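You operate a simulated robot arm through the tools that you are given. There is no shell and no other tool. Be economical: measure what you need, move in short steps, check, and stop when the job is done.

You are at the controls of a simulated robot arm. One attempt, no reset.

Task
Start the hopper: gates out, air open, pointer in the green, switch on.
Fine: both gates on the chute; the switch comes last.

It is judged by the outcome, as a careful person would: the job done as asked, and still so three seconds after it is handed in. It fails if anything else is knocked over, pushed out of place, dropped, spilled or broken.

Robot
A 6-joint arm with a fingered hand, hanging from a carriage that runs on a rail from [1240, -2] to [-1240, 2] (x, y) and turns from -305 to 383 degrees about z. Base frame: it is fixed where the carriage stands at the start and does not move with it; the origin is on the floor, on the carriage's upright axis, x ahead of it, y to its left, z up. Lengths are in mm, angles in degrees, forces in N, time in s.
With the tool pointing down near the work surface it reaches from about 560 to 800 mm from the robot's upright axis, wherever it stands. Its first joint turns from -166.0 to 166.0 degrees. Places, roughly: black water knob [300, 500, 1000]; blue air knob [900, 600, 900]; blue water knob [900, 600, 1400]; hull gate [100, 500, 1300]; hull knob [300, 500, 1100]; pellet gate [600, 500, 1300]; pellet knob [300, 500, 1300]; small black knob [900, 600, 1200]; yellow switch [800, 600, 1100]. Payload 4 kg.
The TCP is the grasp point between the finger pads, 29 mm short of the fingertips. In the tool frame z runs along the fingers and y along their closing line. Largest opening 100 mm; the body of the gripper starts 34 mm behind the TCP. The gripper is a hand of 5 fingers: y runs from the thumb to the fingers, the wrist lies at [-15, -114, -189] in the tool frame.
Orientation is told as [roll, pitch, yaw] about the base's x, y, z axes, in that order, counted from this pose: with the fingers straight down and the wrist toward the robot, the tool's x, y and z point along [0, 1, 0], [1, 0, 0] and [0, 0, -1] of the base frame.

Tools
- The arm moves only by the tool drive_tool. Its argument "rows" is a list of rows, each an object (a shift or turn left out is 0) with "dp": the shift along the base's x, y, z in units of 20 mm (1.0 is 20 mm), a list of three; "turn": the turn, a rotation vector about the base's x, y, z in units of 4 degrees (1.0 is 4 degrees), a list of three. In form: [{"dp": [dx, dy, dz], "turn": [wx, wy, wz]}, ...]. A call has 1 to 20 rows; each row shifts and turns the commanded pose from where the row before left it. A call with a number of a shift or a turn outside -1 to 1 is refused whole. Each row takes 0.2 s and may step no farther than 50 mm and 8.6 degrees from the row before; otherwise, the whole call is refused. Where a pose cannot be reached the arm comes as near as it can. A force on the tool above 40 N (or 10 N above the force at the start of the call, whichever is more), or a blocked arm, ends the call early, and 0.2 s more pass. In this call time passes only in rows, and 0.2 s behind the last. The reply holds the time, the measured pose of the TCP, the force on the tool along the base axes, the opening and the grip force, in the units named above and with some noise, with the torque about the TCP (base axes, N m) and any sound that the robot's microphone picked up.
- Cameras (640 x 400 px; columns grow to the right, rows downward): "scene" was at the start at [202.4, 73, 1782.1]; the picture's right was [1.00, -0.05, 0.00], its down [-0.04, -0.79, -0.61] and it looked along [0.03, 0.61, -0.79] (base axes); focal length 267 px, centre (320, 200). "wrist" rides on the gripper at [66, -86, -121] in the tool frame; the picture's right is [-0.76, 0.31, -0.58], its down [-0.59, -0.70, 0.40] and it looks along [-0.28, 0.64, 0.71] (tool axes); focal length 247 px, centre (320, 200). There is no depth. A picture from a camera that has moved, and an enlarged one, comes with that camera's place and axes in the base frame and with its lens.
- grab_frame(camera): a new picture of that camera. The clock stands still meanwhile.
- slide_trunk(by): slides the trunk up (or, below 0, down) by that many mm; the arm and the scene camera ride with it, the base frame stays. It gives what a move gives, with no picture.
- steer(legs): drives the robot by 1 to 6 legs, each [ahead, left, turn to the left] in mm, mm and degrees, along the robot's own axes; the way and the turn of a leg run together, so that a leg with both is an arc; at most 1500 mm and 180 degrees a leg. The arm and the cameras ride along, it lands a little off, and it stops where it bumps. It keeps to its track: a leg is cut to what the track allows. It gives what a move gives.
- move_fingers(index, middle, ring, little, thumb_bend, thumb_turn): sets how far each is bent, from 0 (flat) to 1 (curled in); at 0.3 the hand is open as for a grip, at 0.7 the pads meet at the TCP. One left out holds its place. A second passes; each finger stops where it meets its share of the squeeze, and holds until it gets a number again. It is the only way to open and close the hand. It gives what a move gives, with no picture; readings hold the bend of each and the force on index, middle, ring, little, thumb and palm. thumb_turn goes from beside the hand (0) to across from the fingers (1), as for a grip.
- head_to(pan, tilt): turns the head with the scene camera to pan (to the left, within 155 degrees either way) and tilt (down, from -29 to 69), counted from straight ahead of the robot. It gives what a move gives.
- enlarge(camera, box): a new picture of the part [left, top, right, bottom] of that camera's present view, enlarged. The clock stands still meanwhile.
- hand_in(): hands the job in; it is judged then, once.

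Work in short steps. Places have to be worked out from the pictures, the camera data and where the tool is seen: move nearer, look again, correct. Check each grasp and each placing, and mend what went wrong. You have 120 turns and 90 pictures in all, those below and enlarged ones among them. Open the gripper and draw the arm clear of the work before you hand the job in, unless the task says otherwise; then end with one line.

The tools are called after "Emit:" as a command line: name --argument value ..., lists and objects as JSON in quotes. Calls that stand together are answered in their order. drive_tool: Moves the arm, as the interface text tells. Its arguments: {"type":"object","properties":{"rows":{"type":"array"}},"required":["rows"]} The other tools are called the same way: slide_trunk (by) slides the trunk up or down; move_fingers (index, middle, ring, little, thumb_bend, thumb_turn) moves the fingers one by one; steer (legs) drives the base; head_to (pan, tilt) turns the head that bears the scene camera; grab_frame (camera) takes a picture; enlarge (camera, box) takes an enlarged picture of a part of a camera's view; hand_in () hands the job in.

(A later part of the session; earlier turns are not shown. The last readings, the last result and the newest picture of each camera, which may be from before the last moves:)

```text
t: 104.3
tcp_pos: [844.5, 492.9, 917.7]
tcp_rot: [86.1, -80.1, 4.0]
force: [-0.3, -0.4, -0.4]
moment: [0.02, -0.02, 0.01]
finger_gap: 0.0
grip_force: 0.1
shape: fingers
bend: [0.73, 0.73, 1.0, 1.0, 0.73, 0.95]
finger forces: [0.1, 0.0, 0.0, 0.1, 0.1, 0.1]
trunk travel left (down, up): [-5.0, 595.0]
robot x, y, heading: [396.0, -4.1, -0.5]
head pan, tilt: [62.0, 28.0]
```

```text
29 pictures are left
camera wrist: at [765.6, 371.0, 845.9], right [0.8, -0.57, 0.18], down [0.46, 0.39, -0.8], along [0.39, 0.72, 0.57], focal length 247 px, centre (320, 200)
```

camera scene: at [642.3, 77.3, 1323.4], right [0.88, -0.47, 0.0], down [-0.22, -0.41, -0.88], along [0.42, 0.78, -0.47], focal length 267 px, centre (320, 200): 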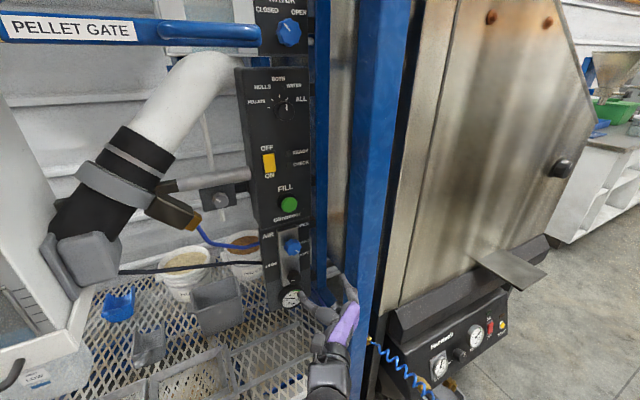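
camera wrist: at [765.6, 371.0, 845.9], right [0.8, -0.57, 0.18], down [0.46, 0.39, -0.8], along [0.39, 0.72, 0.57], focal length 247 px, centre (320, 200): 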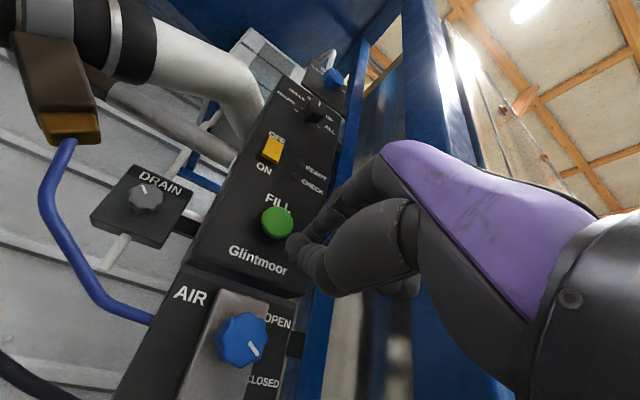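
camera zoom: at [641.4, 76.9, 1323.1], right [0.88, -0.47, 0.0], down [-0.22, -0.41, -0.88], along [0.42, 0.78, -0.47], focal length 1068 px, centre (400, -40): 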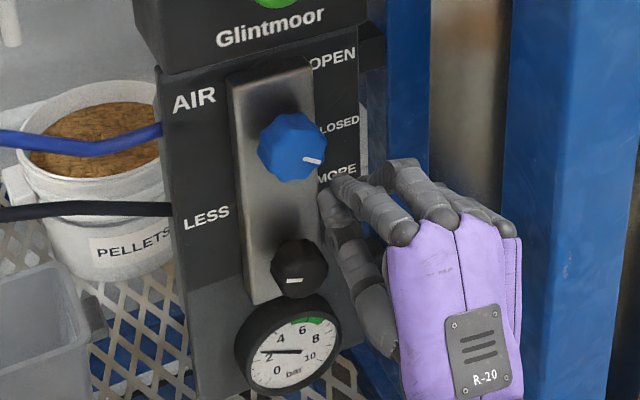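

Knob has turned only about 25°; the wrist was too far from the axis. I reposition the carriage nearer (x≈560) in alternating steps.

Emit:
drive_tool --rows '[{"dp": [0, -1, -0.5]}, {"dp": [0, -1, -0.5]}, {"dp": [-0.6, -1, -0.5]}, {"dp": [-1, 0, -0.5]}, {"dp": [-1, 0, 0]}, {"dp": [-1, 0, 0]}, {"dp": [-0.9, 0, 0]}]'

Emit:
steer --legs '[[85, 0, 0]]'

Emit:
drive_tool --rows '[{"dp": [-1, 0, 0]}, {"dp": [-1, 0, 0]}, {"dp": [-1, 0, 0]}, {"dp": [-1, 0, 0]}]'

Emit:
steer --legs '[[80, 0, 0]]'

```text
t: 105.9
tcp_pos: [753.5, 434.5, 877.0]
tcp_rot: [86.0, -79.9, 4.3]
force: [-0.4, 0.6, 0.2]
moment: [-0.01, -0.01, 0.0]
finger_gap: 0.0
grip_force: 0.1
shape: fingers
bend: [0.73, 0.73, 1.0, 1.0, 0.73, 0.95]
finger forces: [0.0, 0.0, 0.1, 0.0, 0.1, 0.0]
trunk travel left (down, up): [-5.0, 595.0]
robot x, y, heading: [397.5, -0.5, -0.2]
head pan, tilt: [62.0, 28.0]
```

```text
t: 107.0
tcp_pos: [839.6, 433.6, 877.3]
tcp_rot: [86.1, -80.0, 4.0]
force: [0.6, 0.1, 0.7]
moment: [0.01, 0.01, 0.02]
finger_gap: 0.0
grip_force: 0.1
shape: fingers
bend: [0.73, 0.73, 1.0, 1.0, 0.73, 0.95]
finger forces: [0.1, 0.0, 0.1, 0.0, 0.0, 0.0]
trunk travel left (down, up): [-5.0, 595.0]
robot x, y, heading: [483.9, -1.5, -0.2]
head pan, tilt: [62.0, 28.0]
```

```text
t: 108.0
tcp_pos: [757.7, 434.3, 875.5]
tcp_rot: [86.0, -79.9, 3.9]
force: [-0.5, -0.1, 1.3]
moment: [0.01, 0.02, 0.0]
finger_gap: 0.1
grip_force: 0.0
shape: fingers
bend: [0.73, 0.73, 1.0, 1.0, 0.73, 0.95]
finger forces: [0.0, 0.0, 0.1, 0.0, 0.1, 0.0]
trunk travel left (down, up): [-5.0, 595.0]
robot x, y, heading: [486.9, -0.2, -0.2]
head pan, tilt: [62.0, 28.0]
```

```text
t: 109.1
tcp_pos: [839.0, 433.8, 877.4]
tcp_rot: [86.1, -79.9, 4.0]
force: [-0.3, 0.1, 0.7]
moment: [-0.01, 0.02, 0.0]
finger_gap: 0.0
grip_force: 0.2
shape: fingers
bend: [0.73, 0.73, 1.0, 1.0, 0.73, 0.95]
finger forces: [0.0, 0.0, 0.0, 0.0, 0.1, 0.1]
trunk travel left (down, up): [-5.0, 595.0]
robot x, y, heading: [560.2, -3.1, -0.3]
head pan, tilt: [62.0, 28.0]
```

Now advance toward the knob while rolling back to pitch ≈ −16°, fingers open.

Emit:
move_fingers --index 0.4 --middle 0.4 --thumb_bend 0.4

Emit:
drive_tool --rows '[{"dp": [0, 1, 0]}, {"dp": [0, 1, -0.1]}, {"dp": [0, 1, -0.1]}, {"dp": [0, 1, -0.1], "turn": [0, 1, 0]}, {"dp": [0, 0.7, -0.1], "turn": [0, 1, 0]}, {"dp": [0, 0.7, 0], "turn": [0, 1, 0]}, {"turn": [0, 1, 0]}, {"turn": [0, 1, 0]}, {"turn": [0, 1, 0]}, {"turn": [0, 1, 0]}, {"turn": [0, 1, 0]}, {"turn": [0, 1, 0]}, {"turn": [0, 1, 0]}, {"turn": [0, 1, 0]}, {"turn": [0, 1, 0]}, {"turn": [0, 1, 0]}, {"turn": [0, 1, 0]}, {"turn": [0, 1, 0]}]'

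Emit:
grab_frame --camera "wrist"

```text
t: 110.1
tcp_pos: [837.4, 434.4, 876.9]
tcp_rot: [86.1, -80.0, 4.0]
force: [0.7, 0.3, -0.2]
moment: [0.0, -0.01, -0.01]
finger_gap: 74.4
grip_force: 0.1
shape: fingers
bend: [0.4, 0.4, 1.0, 1.0, 0.4, 0.97]
finger forces: [0.0, 0.1, 0.0, 0.0, 0.0, 0.0]
trunk travel left (down, up): [-5.0, 595.0]
robot x, y, heading: [565.5, 2.4, -0.6]
head pan, tilt: [62.0, 28.0]
```

```text
t: 113.9
tcp_pos: [837.7, 541.7, 868.3]
tcp_rot: [89.8, -20.0, 0.6]
force: [-0.2, -0.6, 0.0]
moment: [-0.01, 0.0, -0.01]
finger_gap: 74.4
grip_force: 0.1
shape: fingers
bend: [0.4, 0.4, 1.0, 1.0, 0.4, 0.98]
finger forces: [0.0, 0.0, 0.0, 0.0, 0.0, 0.0]
trunk travel left (down, up): [-5.0, 595.0]
robot x, y, heading: [563.1, -2.0, -0.3]
head pan, tilt: [62.0, 28.0]
```

```text
28 pictures are left
camera wrist: at [736.7, 419.7, 901.8], right [0.55, -0.57, -0.6], down [-0.46, 0.39, -0.8], along [0.69, 0.72, -0.05], focal length 247 px, centre (320, 200)
```

wrist: 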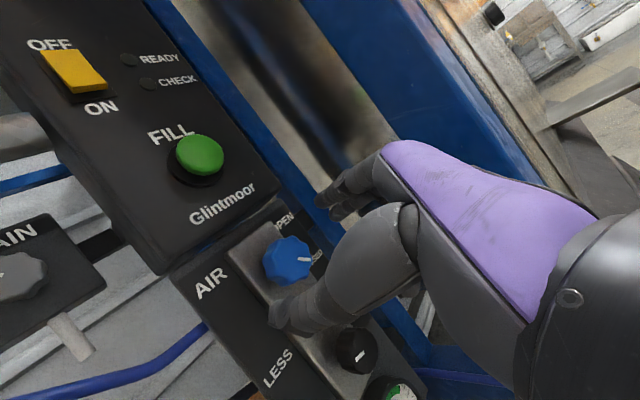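

Moving onto the knob again at [857, 629, 867] and closing.

Emit:
drive_tool --rows '[{"dp": [0.5, 0.5, 0]}, {"dp": [0.47, 0.8, 0]}, {"dp": [0, 0.8, 0]}, {"dp": [0, 0.8, 0]}, {"dp": [0, 0.8, 0]}, {"dp": [0, 0.65, 0]}]'

Emit:
move_fingers --index 0.78 --middle 0.78 --thumb_bend 0.78

Emit:
drive_tool --rows '[{"turn": [0, -1, 0]}, {"turn": [0, -1, 0]}, {"turn": [0, -1, 0]}, {"turn": [0, -1, 0]}, {"turn": [0, -1, 0]}, {"turn": [0, -1, 0]}, {"turn": [0, -1, 0]}, {"turn": [0, -1, 0]}, {"turn": [0, -1, 0]}, {"turn": [0, -1, 0]}]'

Emit:
enlarge --camera "scene" --box '[180, 210, 280, 330]'

```text
t: 115.3
tcp_pos: [855.9, 630.2, 869.9]
tcp_rot: [89.8, -20.0, 0.7]
force: [-0.1, 1.1, 0.0]
moment: [0.02, -0.01, 0.0]
finger_gap: 74.6
grip_force: 0.0
shape: fingers
bend: [0.4, 0.4, 1.0, 1.0, 0.4, 0.98]
finger forces: [0.0, 0.0, 0.0, 0.1, 0.0, 0.0]
trunk travel left (down, up): [-5.0, 595.0]
robot x, y, heading: [563.2, -1.9, -0.4]
head pan, tilt: [62.0, 28.0]
```

```text
t: 116.3
tcp_pos: [857.2, 630.5, 870.6]
tcp_rot: [89.8, -20.0, 0.7]
force: [4.9, 6.7, 0.2]
moment: [-0.01, -0.12, 0.0]
finger_gap: 27.1
grip_force: 20.9
shape: fingers
bend: [0.57, 0.62, 1.0, 1.0, 0.63, 0.96]
finger forces: [11.7, 13.2, 0.1, 0.1, 17.7, 0.1]
trunk travel left (down, up): [-5.0, 595.0]
robot x, y, heading: [563.7, 5.0, -0.3]
head pan, tilt: [62.0, 28.0]
```

```text
t: 118.5
tcp_pos: [855.8, 631.0, 869.6]
tcp_rot: [88.9, -60.0, 1.3]
force: [-2.4, 6.6, -0.4]
moment: [-0.08, -0.01, 0.12]
finger_gap: 26.4
grip_force: 21.5
shape: fingers
bend: [0.73, 0.63, 1.0, 1.0, 0.63, 0.93]
finger forces: [11.0, 11.2, 0.1, 0.0, 20.9, 0.0]
trunk travel left (down, up): [-5.0, 595.0]
robot x, y, heading: [564.0, 1.7, -0.3]
head pan, tilt: [62.0, 28.0]
```

```text
3.33 times, centred on (230, 270) of scene
camera zoom: at [804.5, 77.8, 1323.1], right [0.88, -0.47, 0.0], down [-0.22, -0.41, -0.88], along [0.42, 0.78, -0.47], focal length 890 px, centre (620, -33)
```

zoom: 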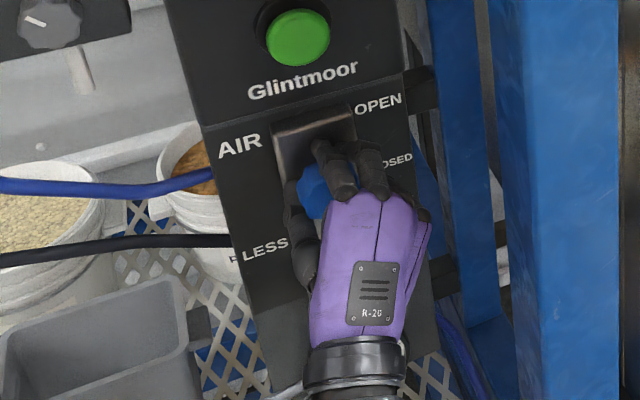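

Still gripped; continuing another 28°.

Emit:
drive_tool --rows '[{"turn": [0, -1, 0]}, {"turn": [0, -1, 0]}, {"turn": [0, -1, 0]}, {"turn": [0, -1, 0]}, {"turn": [0, -1, 0]}, {"turn": [0, -1, 0]}, {"turn": [0, -1, 0]}]'

Emit:
move_fingers --index 0.4 --middle 0.4 --thumb_bend 0.4

Emit:
drive_tool --rows '[{"dp": [0, -1, 0]}, {"dp": [0, -1, 0]}, {"dp": [0, -1, 0]}, {"dp": [0, -1, 0]}, {"dp": [0, -1, 0]}]'

Emit:
enlarge --camera "scene" --box '[180, 210, 280, 330]'

Emit:
grab_frame --camera "wrist"

```text
t: 120.1
tcp_pos: [852.5, 631.8, 867.9]
tcp_rot: [71.7, -88.0, 18.2]
force: [-8.3, 8.8, -2.4]
moment: [-0.16, 0.05, 0.16]
finger_gap: 26.4
grip_force: 21.7
shape: fingers
bend: [0.73, 0.64, 1.0, 1.0, 0.63, 0.91]
finger forces: [11.4, 10.7, 0.1, 0.0, 22.4, 0.0]
trunk travel left (down, up): [-5.0, 595.0]
robot x, y, heading: [561.9, 2.1, -0.3]
head pan, tilt: [62.0, 28.0]
```

```text
t: 121.1
tcp_pos: [857.4, 628.8, 868.1]
tcp_rot: [70.8, -87.8, 19.4]
force: [-1.0, -0.7, -0.2]
moment: [0.01, -0.01, -0.03]
finger_gap: 74.2
grip_force: 0.1
shape: fingers
bend: [0.4, 0.4, 1.0, 1.0, 0.4, 0.98]
finger forces: [0.1, 0.0, 0.0, 0.1, 0.0, 0.0]
trunk travel left (down, up): [-5.0, 595.0]
robot x, y, heading: [562.5, -1.0, -0.4]
head pan, tilt: [62.0, 28.0]
```

```text
t: 122.3
tcp_pos: [855.9, 527.9, 867.8]
tcp_rot: [69.3, -87.8, 20.6]
force: [0.3, -1.1, -0.2]
moment: [-0.03, 0.0, 0.01]
finger_gap: 74.4
grip_force: 0.1
shape: fingers
bend: [0.4, 0.4, 1.0, 1.0, 0.4, 0.98]
finger forces: [0.1, 0.0, 0.0, 0.0, 0.0, 0.0]
trunk travel left (down, up): [-5.0, 595.0]
robot x, y, heading: [566.4, 0.7, -0.2]
head pan, tilt: [62.0, 28.0]
```

```text
3.33 times, centred on (230, 270) of scene
camera zoom: at [804.9, 76.4, 1323.1], right [0.88, -0.47, 0.0], down [-0.22, -0.41, -0.88], along [0.42, 0.78, -0.47], focal length 890 px, centre (620, -33)
```

zoom: 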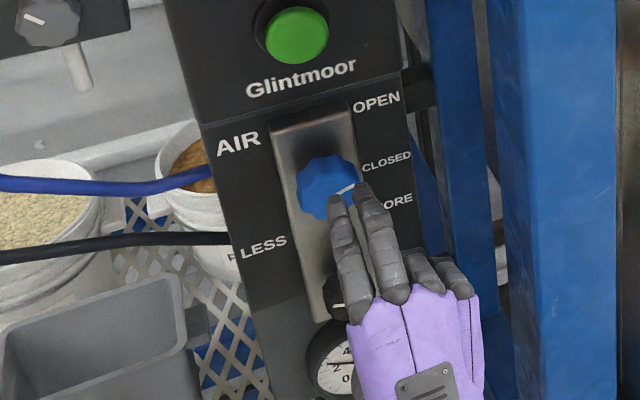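

```text
25 pictures are left
camera wrist: at [788.6, 405.7, 786.2], right [0.77, -0.57, 0.29], down [0.56, 0.39, -0.73], along [0.31, 0.72, 0.62], focal length 247 px, centre (320, 200)
```

wrist: 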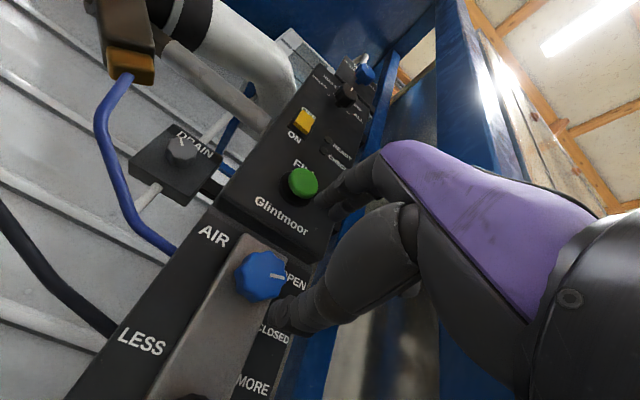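

The mark points right and a bit up; I back the hand off a little down-left to see mark and gauge plainly.

Emit:
drive_tool --rows '[{"dp": [0, -1, 0]}, {"dp": [0, -1, 0]}, {"dp": [0, -1, 0]}]'

Emit:
enlarge --camera "scene" --box '[195, 225, 265, 325]'

```text
t: 123.1
tcp_pos: [856.1, 469.3, 868.0]
tcp_rot: [70.2, -87.9, 19.8]
force: [-0.8, 0.5, -0.2]
moment: [-0.03, -0.01, -0.02]
finger_gap: 74.6
grip_force: 0.1
shape: fingers
bend: [0.4, 0.4, 1.0, 1.0, 0.4, 0.98]
finger forces: [0.0, 0.1, 0.0, 0.0, 0.0, 0.0]
trunk travel left (down, up): [-5.0, 595.0]
robot x, y, heading: [563.8, 0.5, -0.4]
head pan, tilt: [62.0, 28.0]
```

```text
4.00 times, centred on (230, 275) of scene
camera zoom: at [804.9, 76.3, 1323.1], right [0.88, -0.47, 0.0], down [-0.22, -0.41, -0.88], along [0.42, 0.78, -0.47], focal length 1068 px, centre (680, -100)
```

zoom: 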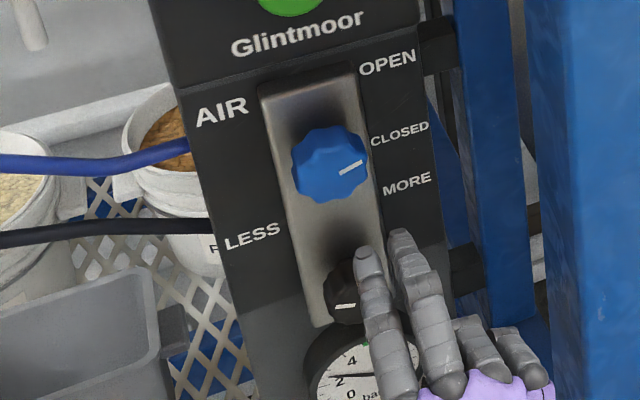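

Mark is now ≈15° above horizontal, about 25° short of a full quarter turn. One more stroke: roll back 36° while re-approaching, regrip, turn.

Emit:
drive_tool --rows '[{"dp": [0, 0.9, 0], "turn": [0, 1, 0]}, {"dp": [0, 0.9, 0], "turn": [0, 1, 0]}, {"dp": [0, 0.9, 0], "turn": [0, 1, 0]}, {"dp": [0, 0.9, 0], "turn": [0, 1, 0]}, {"dp": [0, 0.9, 0], "turn": [0, 1, 0]}, {"dp": [0, 0.9, 0], "turn": [0, 1, 0]}, {"dp": [0, 0.9, 0], "turn": [0, 1, 0]}, {"dp": [0, 0.9, 0], "turn": [0, 1, 0]}, {"dp": [0, 0.85, 0], "turn": [0, 1, 0]}]'

Emit:
move_fingers --index 0.78 --middle 0.78 --thumb_bend 0.78

Emit:
drive_tool --rows '[{"turn": [0, -1, 0]}, {"turn": [0, -1, 0]}, {"turn": [0, -1, 0]}, {"turn": [0, -1, 0]}, {"turn": [0, -1, 0]}, {"turn": [0, -1, 0]}, {"turn": [0, -1, 0]}, {"turn": [0, -1, 0]}, {"turn": [0, -1, 0]}]'

Emit:
move_fingers --index 0.4 --middle 0.4 --thumb_bend 0.4

Emit:
drive_tool --rows '[{"dp": [0, -1, 0]}, {"dp": [0, -1, 0]}, {"dp": [0, -1, 0]}, {"dp": [0, -1, 0]}, {"dp": [0, -1, 0]}, {"dp": [0, -1, 0]}, {"dp": [0, -1, 0]}, {"dp": [0, -1, 0]}]'

Emit:
enlarge --camera "scene" --box '[195, 225, 265, 325]'

```text
t: 125.1
tcp_pos: [858.2, 631.9, 869.0]
tcp_rot: [89.2, -51.9, 0.9]
force: [0.5, 0.4, -0.2]
moment: [-0.01, 0.02, 0.01]
finger_gap: 74.7
grip_force: 0.1
shape: fingers
bend: [0.4, 0.4, 1.0, 1.0, 0.4, 0.98]
finger forces: [0.0, 0.1, 0.0, 0.0, 0.0, 0.0]
trunk travel left (down, up): [-5.0, 595.0]
robot x, y, heading: [565.2, -1.3, -0.4]
head pan, tilt: [62.0, 28.0]
```

```text
t: 126.1
tcp_pos: [857.2, 632.8, 868.2]
tcp_rot: [89.0, -51.9, 1.2]
force: [4.5, 8.5, -5.5]
moment: [-0.24, -0.04, 0.13]
finger_gap: 29.8
grip_force: 24.6
shape: fingers
bend: [0.74, 0.64, 1.0, 1.0, 0.61, 0.95]
finger forces: [13.2, 12.8, 0.1, 0.1, 22.8, 0.0]
trunk travel left (down, up): [-5.0, 595.0]
robot x, y, heading: [561.7, -0.8, 0.1]
head pan, tilt: [62.0, 28.0]
```

```text
t: 128.1
tcp_pos: [855.0, 632.9, 869.5]
tcp_rot: [72.2, -88.0, 17.9]
force: [-1.0, 10.9, -5.7]
moment: [-0.3, -0.01, 0.07]
finger_gap: 29.8
grip_force: 25.1
shape: fingers
bend: [0.75, 0.65, 1.0, 1.0, 0.61, 0.94]
finger forces: [13.7, 11.2, 0.0, 0.0, 24.7, 0.0]
trunk travel left (down, up): [-5.0, 595.0]
robot x, y, heading: [565.7, 2.0, -0.2]
head pan, tilt: [62.0, 28.0]
```

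```text
t: 129.1
tcp_pos: [856.9, 630.2, 869.3]
tcp_rot: [71.1, -87.9, 19.0]
force: [-0.4, 0.6, -0.2]
moment: [0.02, 0.0, 0.0]
finger_gap: 74.6
grip_force: 0.0
shape: fingers
bend: [0.4, 0.4, 1.0, 1.0, 0.4, 0.97]
finger forces: [0.1, 0.0, 0.0, 0.0, 0.0, 0.0]
trunk travel left (down, up): [-5.0, 595.0]
robot x, y, heading: [561.5, -0.5, -0.3]
head pan, tilt: [62.0, 28.0]
```

```text
t: 130.9
tcp_pos: [856.8, 470.4, 868.3]
tcp_rot: [70.2, -87.9, 19.9]
force: [-0.5, 0.2, 0.9]
moment: [-0.02, 0.0, 0.0]
finger_gap: 74.5
grip_force: 0.1
shape: fingers
bend: [0.4, 0.4, 1.0, 1.0, 0.4, 0.98]
finger forces: [0.0, 0.0, 0.1, 0.0, 0.0, 0.0]
trunk travel left (down, up): [-5.0, 595.0]
robot x, y, heading: [564.9, 0.3, -0.5]
head pan, tilt: [62.0, 28.0]
```

```text
4.00 times, centred on (230, 275) of scene
camera zoom: at [804.9, 76.4, 1323.1], right [0.88, -0.47, 0.0], down [-0.22, -0.41, -0.88], along [0.42, 0.78, -0.47], focal length 1068 px, centre (680, -100)
```

zoom: 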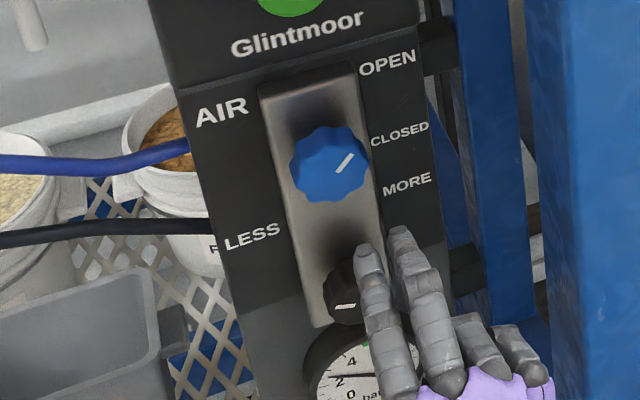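

Mark now ≈35–40° up. One more identical stroke to reach the end stop surely.

Emit:
drive_tool --rows '[{"dp": [0, 0.9, 0], "turn": [0, 1, 0]}, {"dp": [0, 0.9, 0], "turn": [0, 1, 0]}, {"dp": [0, 0.9, 0], "turn": [0, 1, 0]}, {"dp": [0, 0.9, 0], "turn": [0, 1, 0]}, {"dp": [0, 0.9, 0], "turn": [0, 1, 0]}, {"dp": [0, 0.9, 0], "turn": [0, 1, 0]}, {"dp": [0, 0.9, 0], "turn": [0, 1, 0]}, {"dp": [0, 0.9, 0], "turn": [0, 1, 0]}, {"dp": [0, 0.85, 0], "turn": [0, 1, 0]}]'

Emit:
move_fingers --index 0.78 --middle 0.78 --thumb_bend 0.78

Emit:
drive_tool --rows '[{"turn": [0, -1, 0]}, {"turn": [0, -1, 0]}, {"turn": [0, -1, 0]}, {"turn": [0, -1, 0]}, {"turn": [0, -1, 0]}, {"turn": [0, -1, 0]}, {"turn": [0, -1, 0]}, {"turn": [0, -1, 0]}, {"turn": [0, -1, 0]}]'

Emit:
move_fingers --index 0.4 --middle 0.4 --thumb_bend 0.4

Emit:
drive_tool --rows '[{"dp": [0, -1, 0]}, {"dp": [0, -1, 0]}, {"dp": [0, -1, 0]}, {"dp": [0, -1, 0]}, {"dp": [-0.5, -1, 0]}, {"dp": [-0.5, -1, 0]}, {"dp": [-0.5, -1, 0]}, {"dp": [-0.5, -1, 0]}]'

Emit:
enlarge --camera "scene" --box '[195, 225, 265, 325]'

```text
t: 132.9
tcp_pos: [855.8, 633.0, 870.2]
tcp_rot: [89.2, -52.0, 1.1]
force: [-0.4, 0.0, 0.0]
moment: [0.01, 0.02, -0.02]
finger_gap: 74.3
grip_force: 0.1
shape: fingers
bend: [0.4, 0.4, 1.0, 1.0, 0.4, 0.98]
finger forces: [0.0, 0.0, 0.0, 0.1, 0.1, 0.0]
trunk travel left (down, up): [-5.0, 595.0]
robot x, y, heading: [562.8, -2.6, -0.4]
head pan, tilt: [62.0, 28.0]
```

```text
t: 133.9
tcp_pos: [857.3, 634.2, 869.3]
tcp_rot: [89.0, -52.0, 1.2]
force: [2.8, 9.3, -3.7]
moment: [-0.24, -0.05, 0.11]
finger_gap: 27.8
grip_force: 24.0
shape: fingers
bend: [0.75, 0.64, 1.0, 1.0, 0.62, 0.96]
finger forces: [12.8, 13.5, 0.1, 0.1, 21.7, 0.1]
trunk travel left (down, up): [-5.0, 595.0]
robot x, y, heading: [561.9, -0.3, -0.3]
head pan, tilt: [62.0, 28.0]
```

```text
t: 135.9
tcp_pos: [855.9, 634.3, 871.0]
tcp_rot: [74.6, -88.1, 15.5]
force: [-0.5, 11.1, 0.0]
moment: [-0.03, 0.49, -0.02]
finger_gap: 22.8
grip_force: 27.1
shape: fingers
bend: [0.76, 0.72, 1.0, 1.0, 0.58, 0.88]
finger forces: [12.4, 14.2, 0.1, 0.1, 27.7, 0.0]
trunk travel left (down, up): [-5.0, 595.0]
robot x, y, heading: [564.5, -3.7, -0.4]
head pan, tilt: [62.0, 28.0]
```

```text
t: 136.9
tcp_pos: [856.8, 631.4, 869.2]
tcp_rot: [70.8, -87.9, 19.2]
force: [-0.4, -0.3, 0.7]
moment: [0.02, 0.01, 0.01]
finger_gap: 74.4
grip_force: 0.1
shape: fingers
bend: [0.4, 0.4, 1.0, 1.0, 0.4, 0.97]
finger forces: [0.0, 0.1, 0.0, 0.0, 0.1, 0.0]
trunk travel left (down, up): [-5.0, 595.0]
robot x, y, heading: [562.3, -1.5, 0.0]
head pan, tilt: [62.0, 28.0]
```

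```text
t: 138.7
tcp_pos: [815.4, 471.0, 869.5]
tcp_rot: [70.3, -88.0, 19.8]
force: [-0.3, -0.3, 0.1]
moment: [0.02, 0.02, -0.01]
finger_gap: 74.2
grip_force: 0.0
shape: fingers
bend: [0.4, 0.4, 1.0, 1.0, 0.4, 0.98]
finger forces: [0.1, 0.0, 0.0, 0.0, 0.0, 0.1]
trunk travel left (down, up): [-5.0, 595.0]
robot x, y, heading: [564.0, -2.0, -0.4]
head pan, tilt: [62.0, 28.0]
```

```text
4.00 times, centred on (230, 275) of scene
camera zoom: at [804.7, 76.4, 1323.1], right [0.88, -0.47, 0.0], down [-0.22, -0.41, -0.88], along [0.42, 0.78, -0.47], focal length 1068 px, centre (680, -100)
```

zoom: 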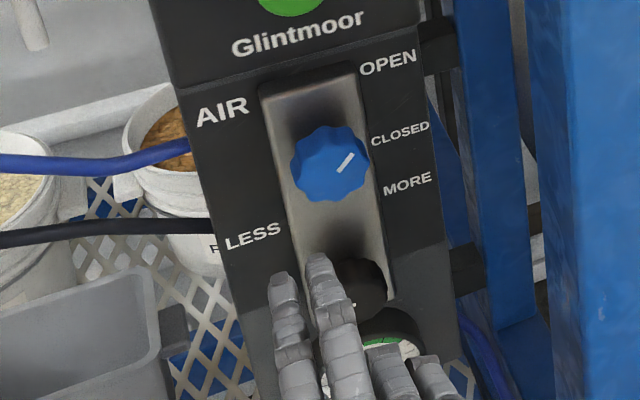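

Moment 0.49 Nm at the end of the stroke and the mark towards OPEN: air is open. Next the regulator at ≈[857,630,758]: roll back to pitch −20° and lower in front of it.

Emit:
drive_tool --rows '[{"dp": [0.2, 0.9, 0], "turn": [0, 1, 0]}, {"dp": [0.2, 0.9, 0], "turn": [0, 1, 0]}, {"dp": [0.2, 0.9, 0], "turn": [0, 1, 0]}, {"dp": [0.2, 0.8, 0], "turn": [0, 1, 0]}, {"dp": [0.2, 0, 0], "turn": [0, 1, 0]}, {"dp": [0.2, 0, 0], "turn": [0, 1, 0]}, {"dp": [0.2, 0, 0], "turn": [0, 1, 0]}, {"dp": [0.2, 0, -0.5], "turn": [0, 1, 0]}, {"dp": [0.2, 0, -0.5], "turn": [0, 1, 0]}, {"dp": [0, 0, -0.5], "turn": [0, 1, 0]}, {"dp": [0, 0, -0.6], "turn": [0, 1, 0]}, {"dp": [0, 0, -0.6], "turn": [0, 1, 0]}, {"dp": [0, 0, -0.6], "turn": [0, 1, 0]}, {"dp": [0, 0, -0.6], "turn": [0, 1, 0]}, {"dp": [0, 0, -0.6], "turn": [0, 1, 0]}, {"dp": [0, 0, -0.6], "turn": [0, 1, 0]}, {"dp": [0, 0, -0.4], "turn": [0, 1, 0]}]'

Emit:
grab_frame --camera "wrist"

```text
t: 142.3
tcp_pos: [851.5, 541.1, 759.6]
tcp_rot: [89.9, -19.8, 0.7]
force: [0.4, -0.9, 0.4]
moment: [0.02, -0.01, -0.03]
finger_gap: 74.6
grip_force: 0.0
shape: fingers
bend: [0.4, 0.4, 1.0, 1.0, 0.4, 0.98]
finger forces: [0.0, 0.1, 0.1, 0.0, 0.1, 0.0]
trunk travel left (down, up): [-5.0, 595.0]
robot x, y, heading: [561.4, -2.5, -0.4]
head pan, tilt: [62.0, 28.0]
```

```text
21 pictures are left
camera wrist: at [751.6, 419.3, 792.1], right [0.55, -0.57, -0.6], down [-0.46, 0.39, -0.79], along [0.69, 0.72, -0.05], focal length 247 px, centre (320, 200)
```

wrist: 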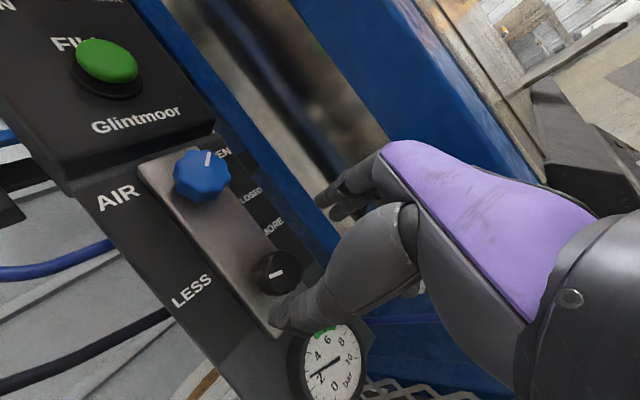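

Regulator knob sits at about [854,637,755]. Approach to y≈630 and check before gripping.

Emit:
drive_tool --rows '[{"dp": [0.15, 0.8, -0.2]}, {"dp": [0, 0.8, 0]}, {"dp": [0, 0.8, 0]}, {"dp": [0, 0.8, 0]}, {"dp": [0, 0.8, 0]}, {"dp": [0, 0.45, 0]}]'

Emit:
grab_frame --camera "wrist"

```text
t: 143.7
tcp_pos: [856.4, 630.3, 754.0]
tcp_rot: [89.7, -20.0, 0.7]
force: [-0.1, -0.4, -0.1]
moment: [0.0, 0.01, 0.0]
finger_gap: 75.0
grip_force: 0.1
shape: fingers
bend: [0.4, 0.4, 1.0, 1.0, 0.4, 0.98]
finger forces: [0.0, 0.0, 0.0, 0.0, 0.1, 0.1]
trunk travel left (down, up): [-5.0, 595.0]
robot x, y, heading: [559.7, -0.5, -0.3]
head pan, tilt: [62.0, 28.0]
```

```text
20 pictures are left
camera wrist: at [755.1, 508.2, 787.5], right [0.55, -0.57, -0.6], down [-0.46, 0.39, -0.8], along [0.69, 0.72, -0.05], focal length 247 px, centre (320, 200)
```

wrist: 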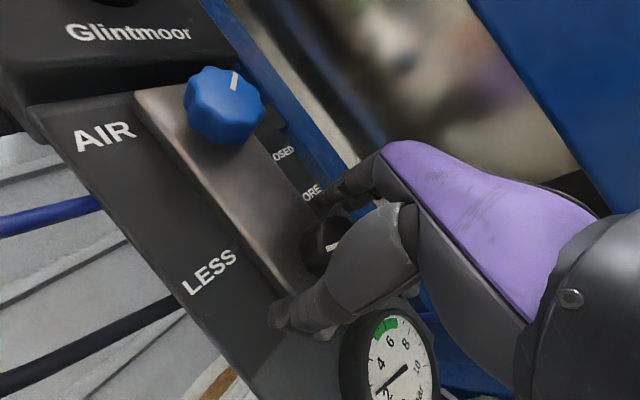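

Aligned. Close, then turn clockwise (+y) 32° and read the gauge.

Emit:
move_fingers --index 0.78 --middle 0.78 --thumb_bend 0.78

Emit:
drive_tool --rows '[{"turn": [0, 1, 0]}, {"turn": [0, 1, 0]}, {"turn": [0, 1, 0]}, {"turn": [0, 1, 0]}, {"turn": [0, 1, 0]}, {"turn": [0, 1, 0]}, {"turn": [0, 1, 0]}, {"turn": [0, 1, 0]}]'

Emit:
grab_frame --camera "wrist"

```text
t: 144.7
tcp_pos: [857.5, 632.9, 755.5]
tcp_rot: [89.7, -20.2, 0.7]
force: [7.0, 8.9, -2.7]
moment: [-0.04, -0.05, 0.06]
finger_gap: 19.8
grip_force: 20.2
shape: fingers
bend: [0.74, 0.64, 1.0, 1.0, 0.62, 0.96]
finger forces: [11.6, 12.9, 0.0, 0.0, 15.6, 0.0]
trunk travel left (down, up): [-5.0, 595.0]
robot x, y, heading: [562.7, 2.2, -0.6]
head pan, tilt: [62.0, 28.0]
```

```text
t: 146.5
tcp_pos: [858.2, 632.3, 755.9]
tcp_rot: [90.1, 12.0, 0.7]
force: [13.5, 10.7, -7.8]
moment: [-0.08, -0.09, -0.09]
finger_gap: 19.4
grip_force: 19.6
shape: fingers
bend: [0.75, 0.62, 1.0, 1.0, 0.62, 0.97]
finger forces: [11.4, 14.7, 0.1, 0.1, 13.2, 0.1]
trunk travel left (down, up): [-5.0, 595.0]
robot x, y, heading: [564.5, -1.9, 0.0]
head pan, tilt: [62.0, 28.0]
```

```text
19 pictures are left
camera wrist: at [790.5, 509.7, 837.2], right [0.15, -0.57, -0.81], down [-0.81, 0.39, -0.43], along [0.56, 0.72, -0.41], focal length 247 px, centre (320, 200)
```

wrist: 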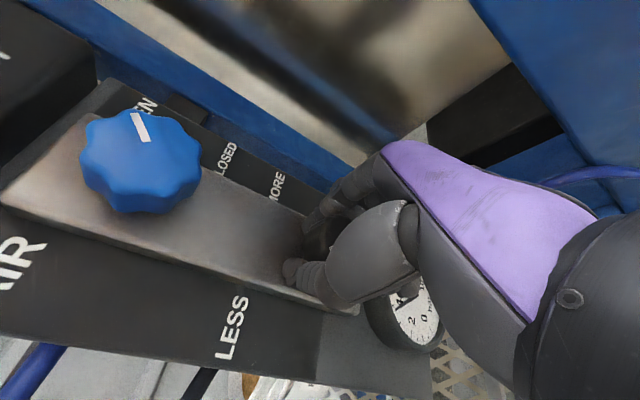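

Emit:
enlarge --camera "scene" --box '[200, 250, 290, 340]'

```text
4.44 times, centred on (245, 295) of scene
camera zoom: at [806.7, 78.0, 1323.7], right [0.88, -0.47, 0.0], down [-0.22, -0.41, -0.88], along [0.42, 0.78, -0.47], focal length 1187 px, centre (653, -222)
```

zoom: 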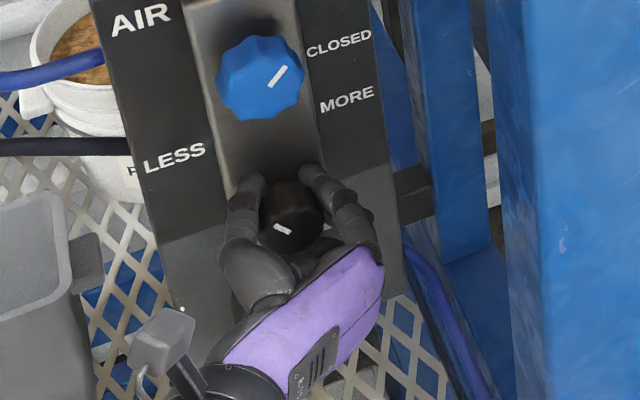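

Knob follows. Turn a further 40° clockwise, then read.

Emit:
drive_tool --rows '[{"turn": [0, 1, 0]}, {"turn": [0, 1, 0]}, {"turn": [0, 1, 0]}, {"turn": [0, 1, 0]}, {"turn": [0, 1, 0]}, {"turn": [0, 1, 0]}, {"turn": [0, 1, 0]}, {"turn": [0, 1, 0]}, {"turn": [0, 1, 0]}, {"turn": [0, 1, 0]}]'

Emit:
grab_frame --camera "wrist"

```text
t: 148.7
tcp_pos: [857.4, 632.4, 755.8]
tcp_rot: [90.9, 52.0, 1.1]
force: [13.9, 13.8, -16.8]
moment: [-0.24, -0.11, -0.15]
finger_gap: 19.9
grip_force: 21.4
shape: fingers
bend: [0.76, 0.59, 1.0, 1.0, 0.64, 0.96]
finger forces: [12.4, 17.9, 0.1, 0.1, 12.4, 0.1]
trunk travel left (down, up): [-5.0, 595.0]
robot x, y, heading: [561.0, -3.2, -0.4]
head pan, tilt: [62.0, 28.0]
```

```text
17 pictures are left
camera wrist: at [858.9, 509.3, 862.0], right [-0.4, -0.57, -0.71], down [-0.9, 0.39, 0.2], along [0.17, 0.72, -0.67], focal length 247 px, centre (320, 200)
```

wrist: 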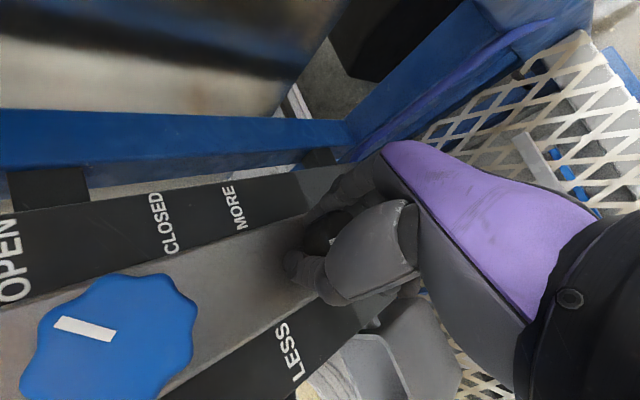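

Gauge is hidden; release and back off to read it.

Emit:
move_fingers --index 0.4 --middle 0.4 --thumb_bend 0.4

Emit:
drive_tool --rows '[{"dp": [0, -1, 0]}, {"dp": [0, -1, 0]}, {"dp": [0, -1, 0]}, {"dp": [0, -1, 0], "turn": [0, -1, 0]}, {"dp": [0, -0.4, 0], "turn": [0, -1, 0]}, {"turn": [0, -1, 0]}, {"turn": [0, -1, 0]}, {"turn": [0, -1, 0]}, {"turn": [0, -1, 0]}, {"turn": [0, -1, 0]}, {"turn": [0, -1, 0]}, {"turn": [0, -1, 0]}, {"turn": [0, -1, 0]}, {"turn": [0, -1, 0]}, {"turn": [0, -1, 0]}, {"turn": [0, -1, 0]}, {"turn": [0, -1, 0]}, {"turn": [0, -1, 0]}, {"turn": [0, -1, 0]}, {"turn": [0, -1, 0]}]'

Emit:
enlarge --camera "wrist" --box '[180, 200, 400, 400]'

```text
t: 149.7
tcp_pos: [853.9, 630.2, 754.4]
tcp_rot: [90.9, 51.9, 1.1]
force: [0.0, -0.2, 1.0]
moment: [-0.01, -0.01, 0.0]
finger_gap: 74.6
grip_force: 0.0
shape: fingers
bend: [0.4, 0.4, 1.0, 1.0, 0.4, 0.97]
finger forces: [0.1, 0.0, 0.1, 0.0, 0.0, 0.0]
trunk travel left (down, up): [-5.0, 595.0]
robot x, y, heading: [564.0, -3.1, -0.0]
head pan, tilt: [62.0, 28.0]
```

```text
t: 153.9
tcp_pos: [855.5, 543.3, 755.9]
tcp_rot: [89.8, -16.1, 0.7]
force: [-0.5, 0.1, -0.6]
moment: [0.01, -0.03, -0.01]
finger_gap: 74.3
grip_force: 0.0
shape: fingers
bend: [0.4, 0.4, 1.0, 1.0, 0.4, 0.98]
finger forces: [0.0, 0.1, 0.0, 0.0, 0.1, 0.0]
trunk travel left (down, up): [-5.0, 595.0]
robot x, y, heading: [564.0, -0.7, -0.3]
head pan, tilt: [62.0, 28.0]
```

```text
2.00 times, centred on (290, 300) of wrist
camera zoom: at [757.3, 420.0, 795.1], right [0.51, -0.57, -0.64], down [-0.52, 0.39, -0.76], along [0.69, 0.72, -0.1], focal length 494 px, centre (380, 0)
```

zoom: 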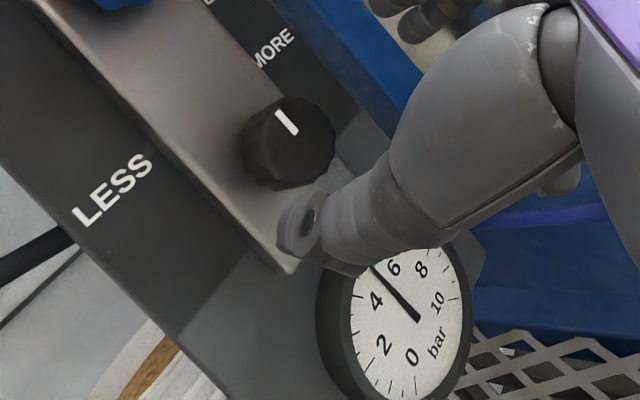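

Gauge reads ≈4.8 bar after 72°; green is about 5–7 (centre 6). Another ≈32° clockwise.

Emit:
drive_tool --rows '[{"dp": [0, 0.8, 0]}, {"dp": [0, 0.8, 0]}, {"dp": [0, 0.8, 0]}, {"dp": [0, 0.8, 0]}, {"dp": [0, 0.8, 0]}, {"dp": [0, 0.35, 0]}]'

Emit:
move_fingers --index 0.78 --middle 0.78 --thumb_bend 0.78

Emit:
drive_tool --rows '[{"turn": [0, 1, 0]}, {"turn": [0, 1, 0]}, {"turn": [0, 1, 0]}, {"turn": [0, 1, 0]}, {"turn": [0, 1, 0]}, {"turn": [0, 1, 0]}, {"turn": [0, 1, 0]}, {"turn": [0, 1, 0]}]'

Emit:
move_fingers --index 0.4 --middle 0.4 --thumb_bend 0.4

Emit:
drive_tool --rows '[{"dp": [0, -1, 0]}, {"dp": [0, -1, 0]}, {"dp": [0, -1, 0]}, {"dp": [0, -1, 0], "turn": [0, -1, 0]}, {"dp": [0, -0.4, 0.5], "turn": [0, -1, 0]}, {"dp": [0, 0, 1], "turn": [0, -1, 0]}, {"dp": [0, 0, 1], "turn": [0, -1, 0]}]'

Emit:
enlarge --camera "wrist" --box '[220, 200, 440, 400]'

```text
t: 155.3
tcp_pos: [856.0, 630.1, 753.0]
tcp_rot: [89.8, -16.0, 0.8]
force: [-0.2, -0.2, -0.9]
moment: [0.03, 0.0, 0.0]
finger_gap: 74.5
grip_force: 0.0
shape: fingers
bend: [0.4, 0.4, 1.0, 1.0, 0.4, 0.98]
finger forces: [0.0, 0.0, 0.0, 0.0, 0.1, 0.0]
trunk travel left (down, up): [-5.0, 595.0]
robot x, y, heading: [560.7, 1.1, -0.3]
head pan, tilt: [62.0, 28.0]
```

```text
t: 156.3
tcp_pos: [856.6, 630.9, 755.7]
tcp_rot: [89.8, -16.0, 0.8]
force: [7.6, 8.1, -4.0]
moment: [-0.08, -0.06, 0.02]
finger_gap: 20.9
grip_force: 19.6
shape: fingers
bend: [0.73, 0.63, 1.0, 1.0, 0.63, 0.96]
finger forces: [11.3, 13.3, 0.1, 0.0, 15.2, 0.1]
trunk travel left (down, up): [-5.0, 595.0]
robot x, y, heading: [560.5, -1.1, -0.6]
head pan, tilt: [62.0, 28.0]
```

```text
t: 158.1
tcp_pos: [858.1, 630.8, 755.7]
tcp_rot: [90.2, 16.0, 0.8]
force: [12.5, 10.4, -8.0]
moment: [-0.09, -0.12, -0.14]
finger_gap: 20.6
grip_force: 20.6
shape: fingers
bend: [0.73, 0.61, 1.0, 1.0, 0.63, 0.97]
finger forces: [12.2, 14.9, 0.0, 0.0, 13.2, 0.0]
trunk travel left (down, up): [-5.0, 595.0]
robot x, y, heading: [559.6, -2.3, -0.3]
head pan, tilt: [62.0, 28.0]
```

```text
t: 159.1
tcp_pos: [854.9, 630.6, 754.8]
tcp_rot: [90.1, 15.8, 0.7]
force: [-1.3, 0.4, 0.1]
moment: [0.01, -0.02, 0.03]
finger_gap: 74.5
grip_force: 0.0
shape: fingers
bend: [0.4, 0.4, 1.0, 1.0, 0.4, 0.97]
finger forces: [0.0, 0.1, 0.0, 0.1, 0.1, 0.0]
trunk travel left (down, up): [-5.0, 595.0]
robot x, y, heading: [563.4, -2.2, -0.5]
head pan, tilt: [62.0, 28.0]
```

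```text
t: 160.7
tcp_pos: [856.1, 541.4, 805.0]
tcp_rot: [90.0, -0.1, 0.7]
force: [0.2, -0.2, -0.6]
moment: [-0.03, 0.01, -0.01]
finger_gap: 74.7
grip_force: 0.1
shape: fingers
bend: [0.4, 0.4, 1.0, 1.0, 0.4, 0.98]
finger forces: [0.0, 0.1, 0.1, 0.0, 0.0, 0.0]
trunk travel left (down, up): [-5.0, 595.0]
robot x, y, heading: [560.1, 1.6, -0.3]
head pan, tilt: [62.0, 28.0]
```

```text
2.00 times, centred on (330, 300) of wrist
camera zoom: at [772.6, 418.7, 871.3], right [0.32, -0.57, -0.76], down [-0.71, 0.39, -0.59], along [0.63, 0.72, -0.28], focal length 494 px, centre (300, 0)
```

zoom: 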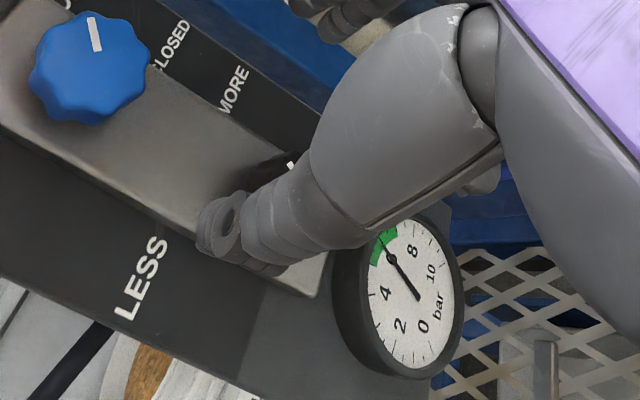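

Pointer is in the middle of the green. Now the switch (lower half = ON) at ≈[819,655,1111]: I back off, roll to tool-y-up, and raise the trunk.

Emit:
drive_tool --rows '[{"dp": [0, -0.6, 0]}, {"dp": [0, -0.6, 0], "turn": [0, -1, 0]}, {"dp": [0, -0.6, 0], "turn": [0, -1, 0]}, {"dp": [0, 0, 0.5], "turn": [0, -1, 0]}, {"dp": [-0.2, 0, 0.5], "turn": [0, -1, 0]}, {"dp": [-0.2, 0, 0.5], "turn": [0, -1, 0]}, {"dp": [-0.2, 0, 0], "turn": [0, -1, 0]}, {"dp": [-0.2, 0, 0], "turn": [0, -1, 0]}, {"dp": [-0.2, 0, 0], "turn": [0, -1, 0]}, {"dp": [-0.2, 0, 0], "turn": [0, -1, 0]}, {"dp": [-0.2, 0, 0], "turn": [0, -1, 0]}, {"dp": [-0.2, 0, 0], "turn": [0, -1, 0]}, {"dp": [-0.2, 0, 0], "turn": [0, -1, 0]}, {"turn": [0, -1, 0]}, {"turn": [0, -1, 0]}, {"turn": [0, -1, 0]}, {"turn": [0, -1, 0]}, {"turn": [0, -1, 0]}, {"turn": [0, -1, 0]}, {"turn": [0, -1, 0]}]'

Emit:
move_fingers --index 0.7 --middle 0.7 --thumb_bend 0.7

Emit:
slide_trunk --by 270

Emit:
grab_frame --camera "wrist"

Emit:
grab_frame --camera "scene"

```text
t: 164.9
tcp_pos: [819.5, 505.4, 835.8]
tcp_rot: [87.4, -76.2, 2.8]
force: [-0.5, 0.4, -0.4]
moment: [0.02, 0.02, 0.0]
finger_gap: 74.4
grip_force: 0.2
shape: fingers
bend: [0.4, 0.4, 1.0, 1.0, 0.4, 0.98]
finger forces: [0.1, 0.0, 0.0, 0.0, 0.1, 0.1]
trunk travel left (down, up): [-5.0, 595.0]
robot x, y, heading: [565.5, -2.1, -0.2]
head pan, tilt: [62.0, 28.0]
```

```text
t: 165.9
tcp_pos: [819.0, 506.6, 835.0]
tcp_rot: [87.2, -76.1, 2.9]
force: [-0.3, -0.3, 0.4]
moment: [-0.01, -0.01, 0.05]
finger_gap: 1.9
grip_force: 0.2
shape: fingers
bend: [0.7, 0.7, 1.0, 1.0, 0.7, 0.98]
finger forces: [0.0, 0.0, 0.1, 0.0, 0.0, 0.1]
trunk travel left (down, up): [-5.0, 595.0]
robot x, y, heading: [562.5, -4.1, -0.3]
head pan, tilt: [62.0, 28.0]
```

```text
t: 168.6
tcp_pos: [819.9, 506.5, 1106.0]
tcp_rot: [87.2, -76.1, 2.8]
force: [0.0, 0.0, -0.1]
moment: [-0.01, -0.01, 0.02]
finger_gap: 2.0
grip_force: 0.1
shape: fingers
bend: [0.7, 0.7, 1.0, 1.0, 0.7, 0.98]
finger forces: [0.0, 0.1, 0.0, 0.1, 0.0, 0.0]
trunk travel left (down, up): [-275.0, 325.0]
robot x, y, heading: [567.2, -3.6, -0.1]
head pan, tilt: [62.0, 28.0]
```

```text
14 pictures are left
camera wrist: at [736.8, 383.0, 1039.1], right [0.81, -0.57, 0.12], down [0.4, 0.39, -0.83], along [0.43, 0.72, 0.55], focal length 247 px, centre (320, 200)
```

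wrist: 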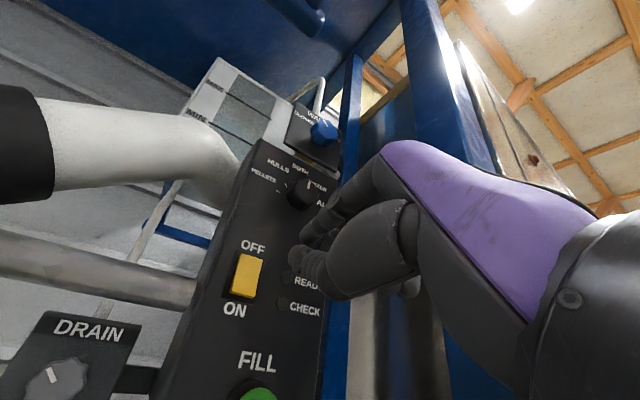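

```text
13 pictures are left
camera scene: at [805.0, 76.8, 1593.2], right [0.88, -0.47, 0.0], down [-0.22, -0.41, -0.88], along [0.42, 0.78, -0.47], focal length 267 px, centre (320, 200)
```

scene: 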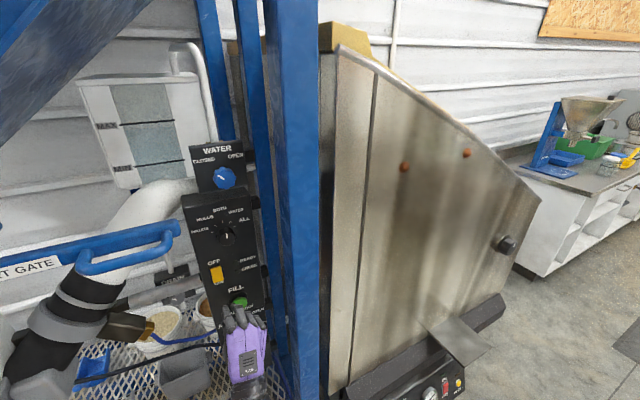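

Switch center is [820,655,1110]. I aim the closed fingertips at its lower half (z≈1096) and approach.

Emit:
drive_tool --rows '[{"dp": [0, 0.9, -0.25]}, {"dp": [0, 0.9, -0.25]}, {"dp": [0, 0.9, 0]}, {"dp": [0, 0.9, 0]}, {"dp": [0, 0.9, 0]}]'

Emit:
grab_frame --camera "wrist"

Emit:
enlarge --camera "scene" --box '[180, 230, 280, 330]'

```text
t: 169.8
tcp_pos: [820.0, 595.5, 1095.2]
tcp_rot: [87.3, -76.0, 2.9]
force: [-0.7, -0.3, 0.2]
moment: [-0.01, -0.01, 0.01]
finger_gap: 1.6
grip_force: 0.0
shape: fingers
bend: [0.7, 0.7, 1.0, 1.0, 0.7, 0.98]
finger forces: [0.0, 0.0, 0.0, 0.0, 0.0, 0.0]
trunk travel left (down, up): [-275.0, 325.0]
robot x, y, heading: [563.8, 1.2, -0.3]
head pan, tilt: [62.0, 28.0]
```

```text
12 pictures are left
camera wrist: at [737.0, 473.3, 1029.7], right [0.81, -0.57, 0.12], down [0.4, 0.39, -0.83], along [0.43, 0.72, 0.55], focal length 247 px, centre (320, 200)
```

wrist: 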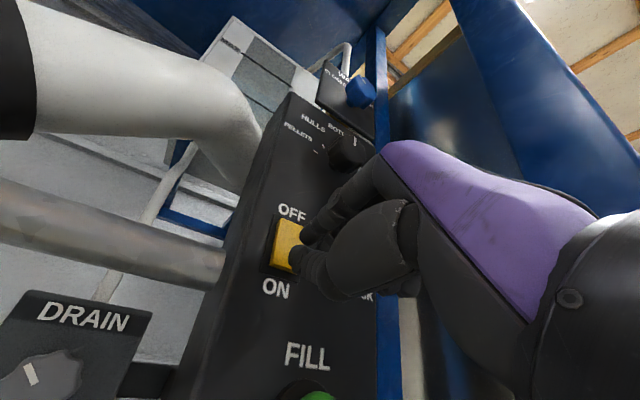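

```text
4.00 times, centred on (230, 280) of scene
camera zoom: at [805.1, 76.8, 1593.2], right [0.88, -0.47, 0.0], down [-0.22, -0.41, -0.88], along [0.42, 0.78, -0.47], focal length 1068 px, centre (680, -120)
```

zoom: 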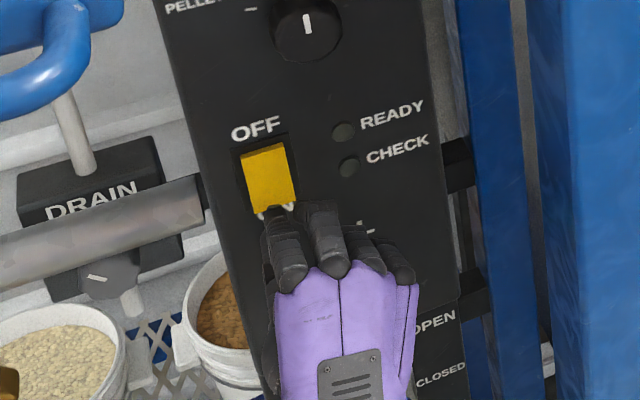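

Index lines up with the rocker's lower half. I curl the middle finger away and press gently in small steps.

Emit:
move_fingers --middle 1

Emit:
drive_tool --rows '[{"dp": [0, 0.4, 0]}, {"dp": [0, 0.4, 0]}, {"dp": [0, 0.3, 0]}, {"dp": [0, 0.3, 0]}]'

Emit:
enlarge --camera "scene" --box '[180, 230, 280, 330]'

```text
t: 170.8
tcp_pos: [819.0, 595.0, 1094.6]
tcp_rot: [87.2, -76.0, 2.9]
force: [0.6, 0.7, 0.3]
moment: [0.0, -0.04, 0.0]
finger_gap: 1.7
grip_force: 0.0
shape: fingers
bend: [0.7, 1.0, 1.0, 1.0, 0.7, 0.98]
finger forces: [0.0, 0.1, 0.1, 0.0, 0.0, 0.1]
trunk travel left (down, up): [-275.0, 325.0]
robot x, y, heading: [564.8, 0.7, -0.4]
head pan, tilt: [62.0, 28.0]
```

```text
t: 171.8
tcp_pos: [821.3, 619.4, 1094.7]
tcp_rot: [87.8, -76.1, 2.2]
force: [-1.8, -20.4, 3.6]
moment: [0.34, 0.03, 0.19]
finger_gap: 1.5
grip_force: 10.1
shape: fingers
bend: [0.7, 1.0, 1.0, 1.0, 0.7, 0.98]
finger forces: [20.6, 0.0, 0.0, 0.0, 0.3, 0.0]
trunk travel left (down, up): [-275.0, 325.0]
robot x, y, heading: [564.1, -1.9, -0.1]
head pan, tilt: [62.0, 28.0]
```

```text
4.00 times, centred on (230, 280) of scene
camera zoom: at [804.9, 75.1, 1593.1], right [0.88, -0.47, 0.0], down [-0.22, -0.42, -0.88], along [0.42, 0.78, -0.47], focal length 1068 px, centre (680, -120)
```

zoom: 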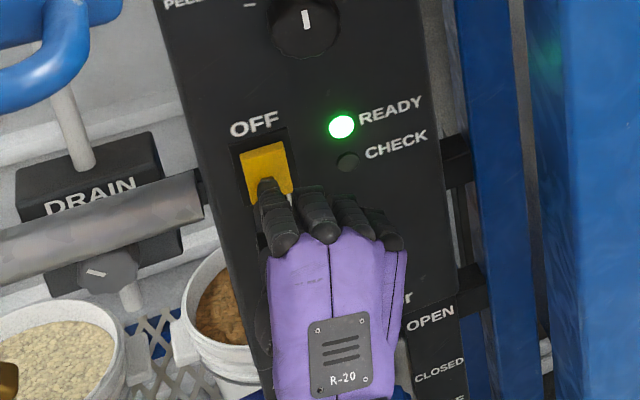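

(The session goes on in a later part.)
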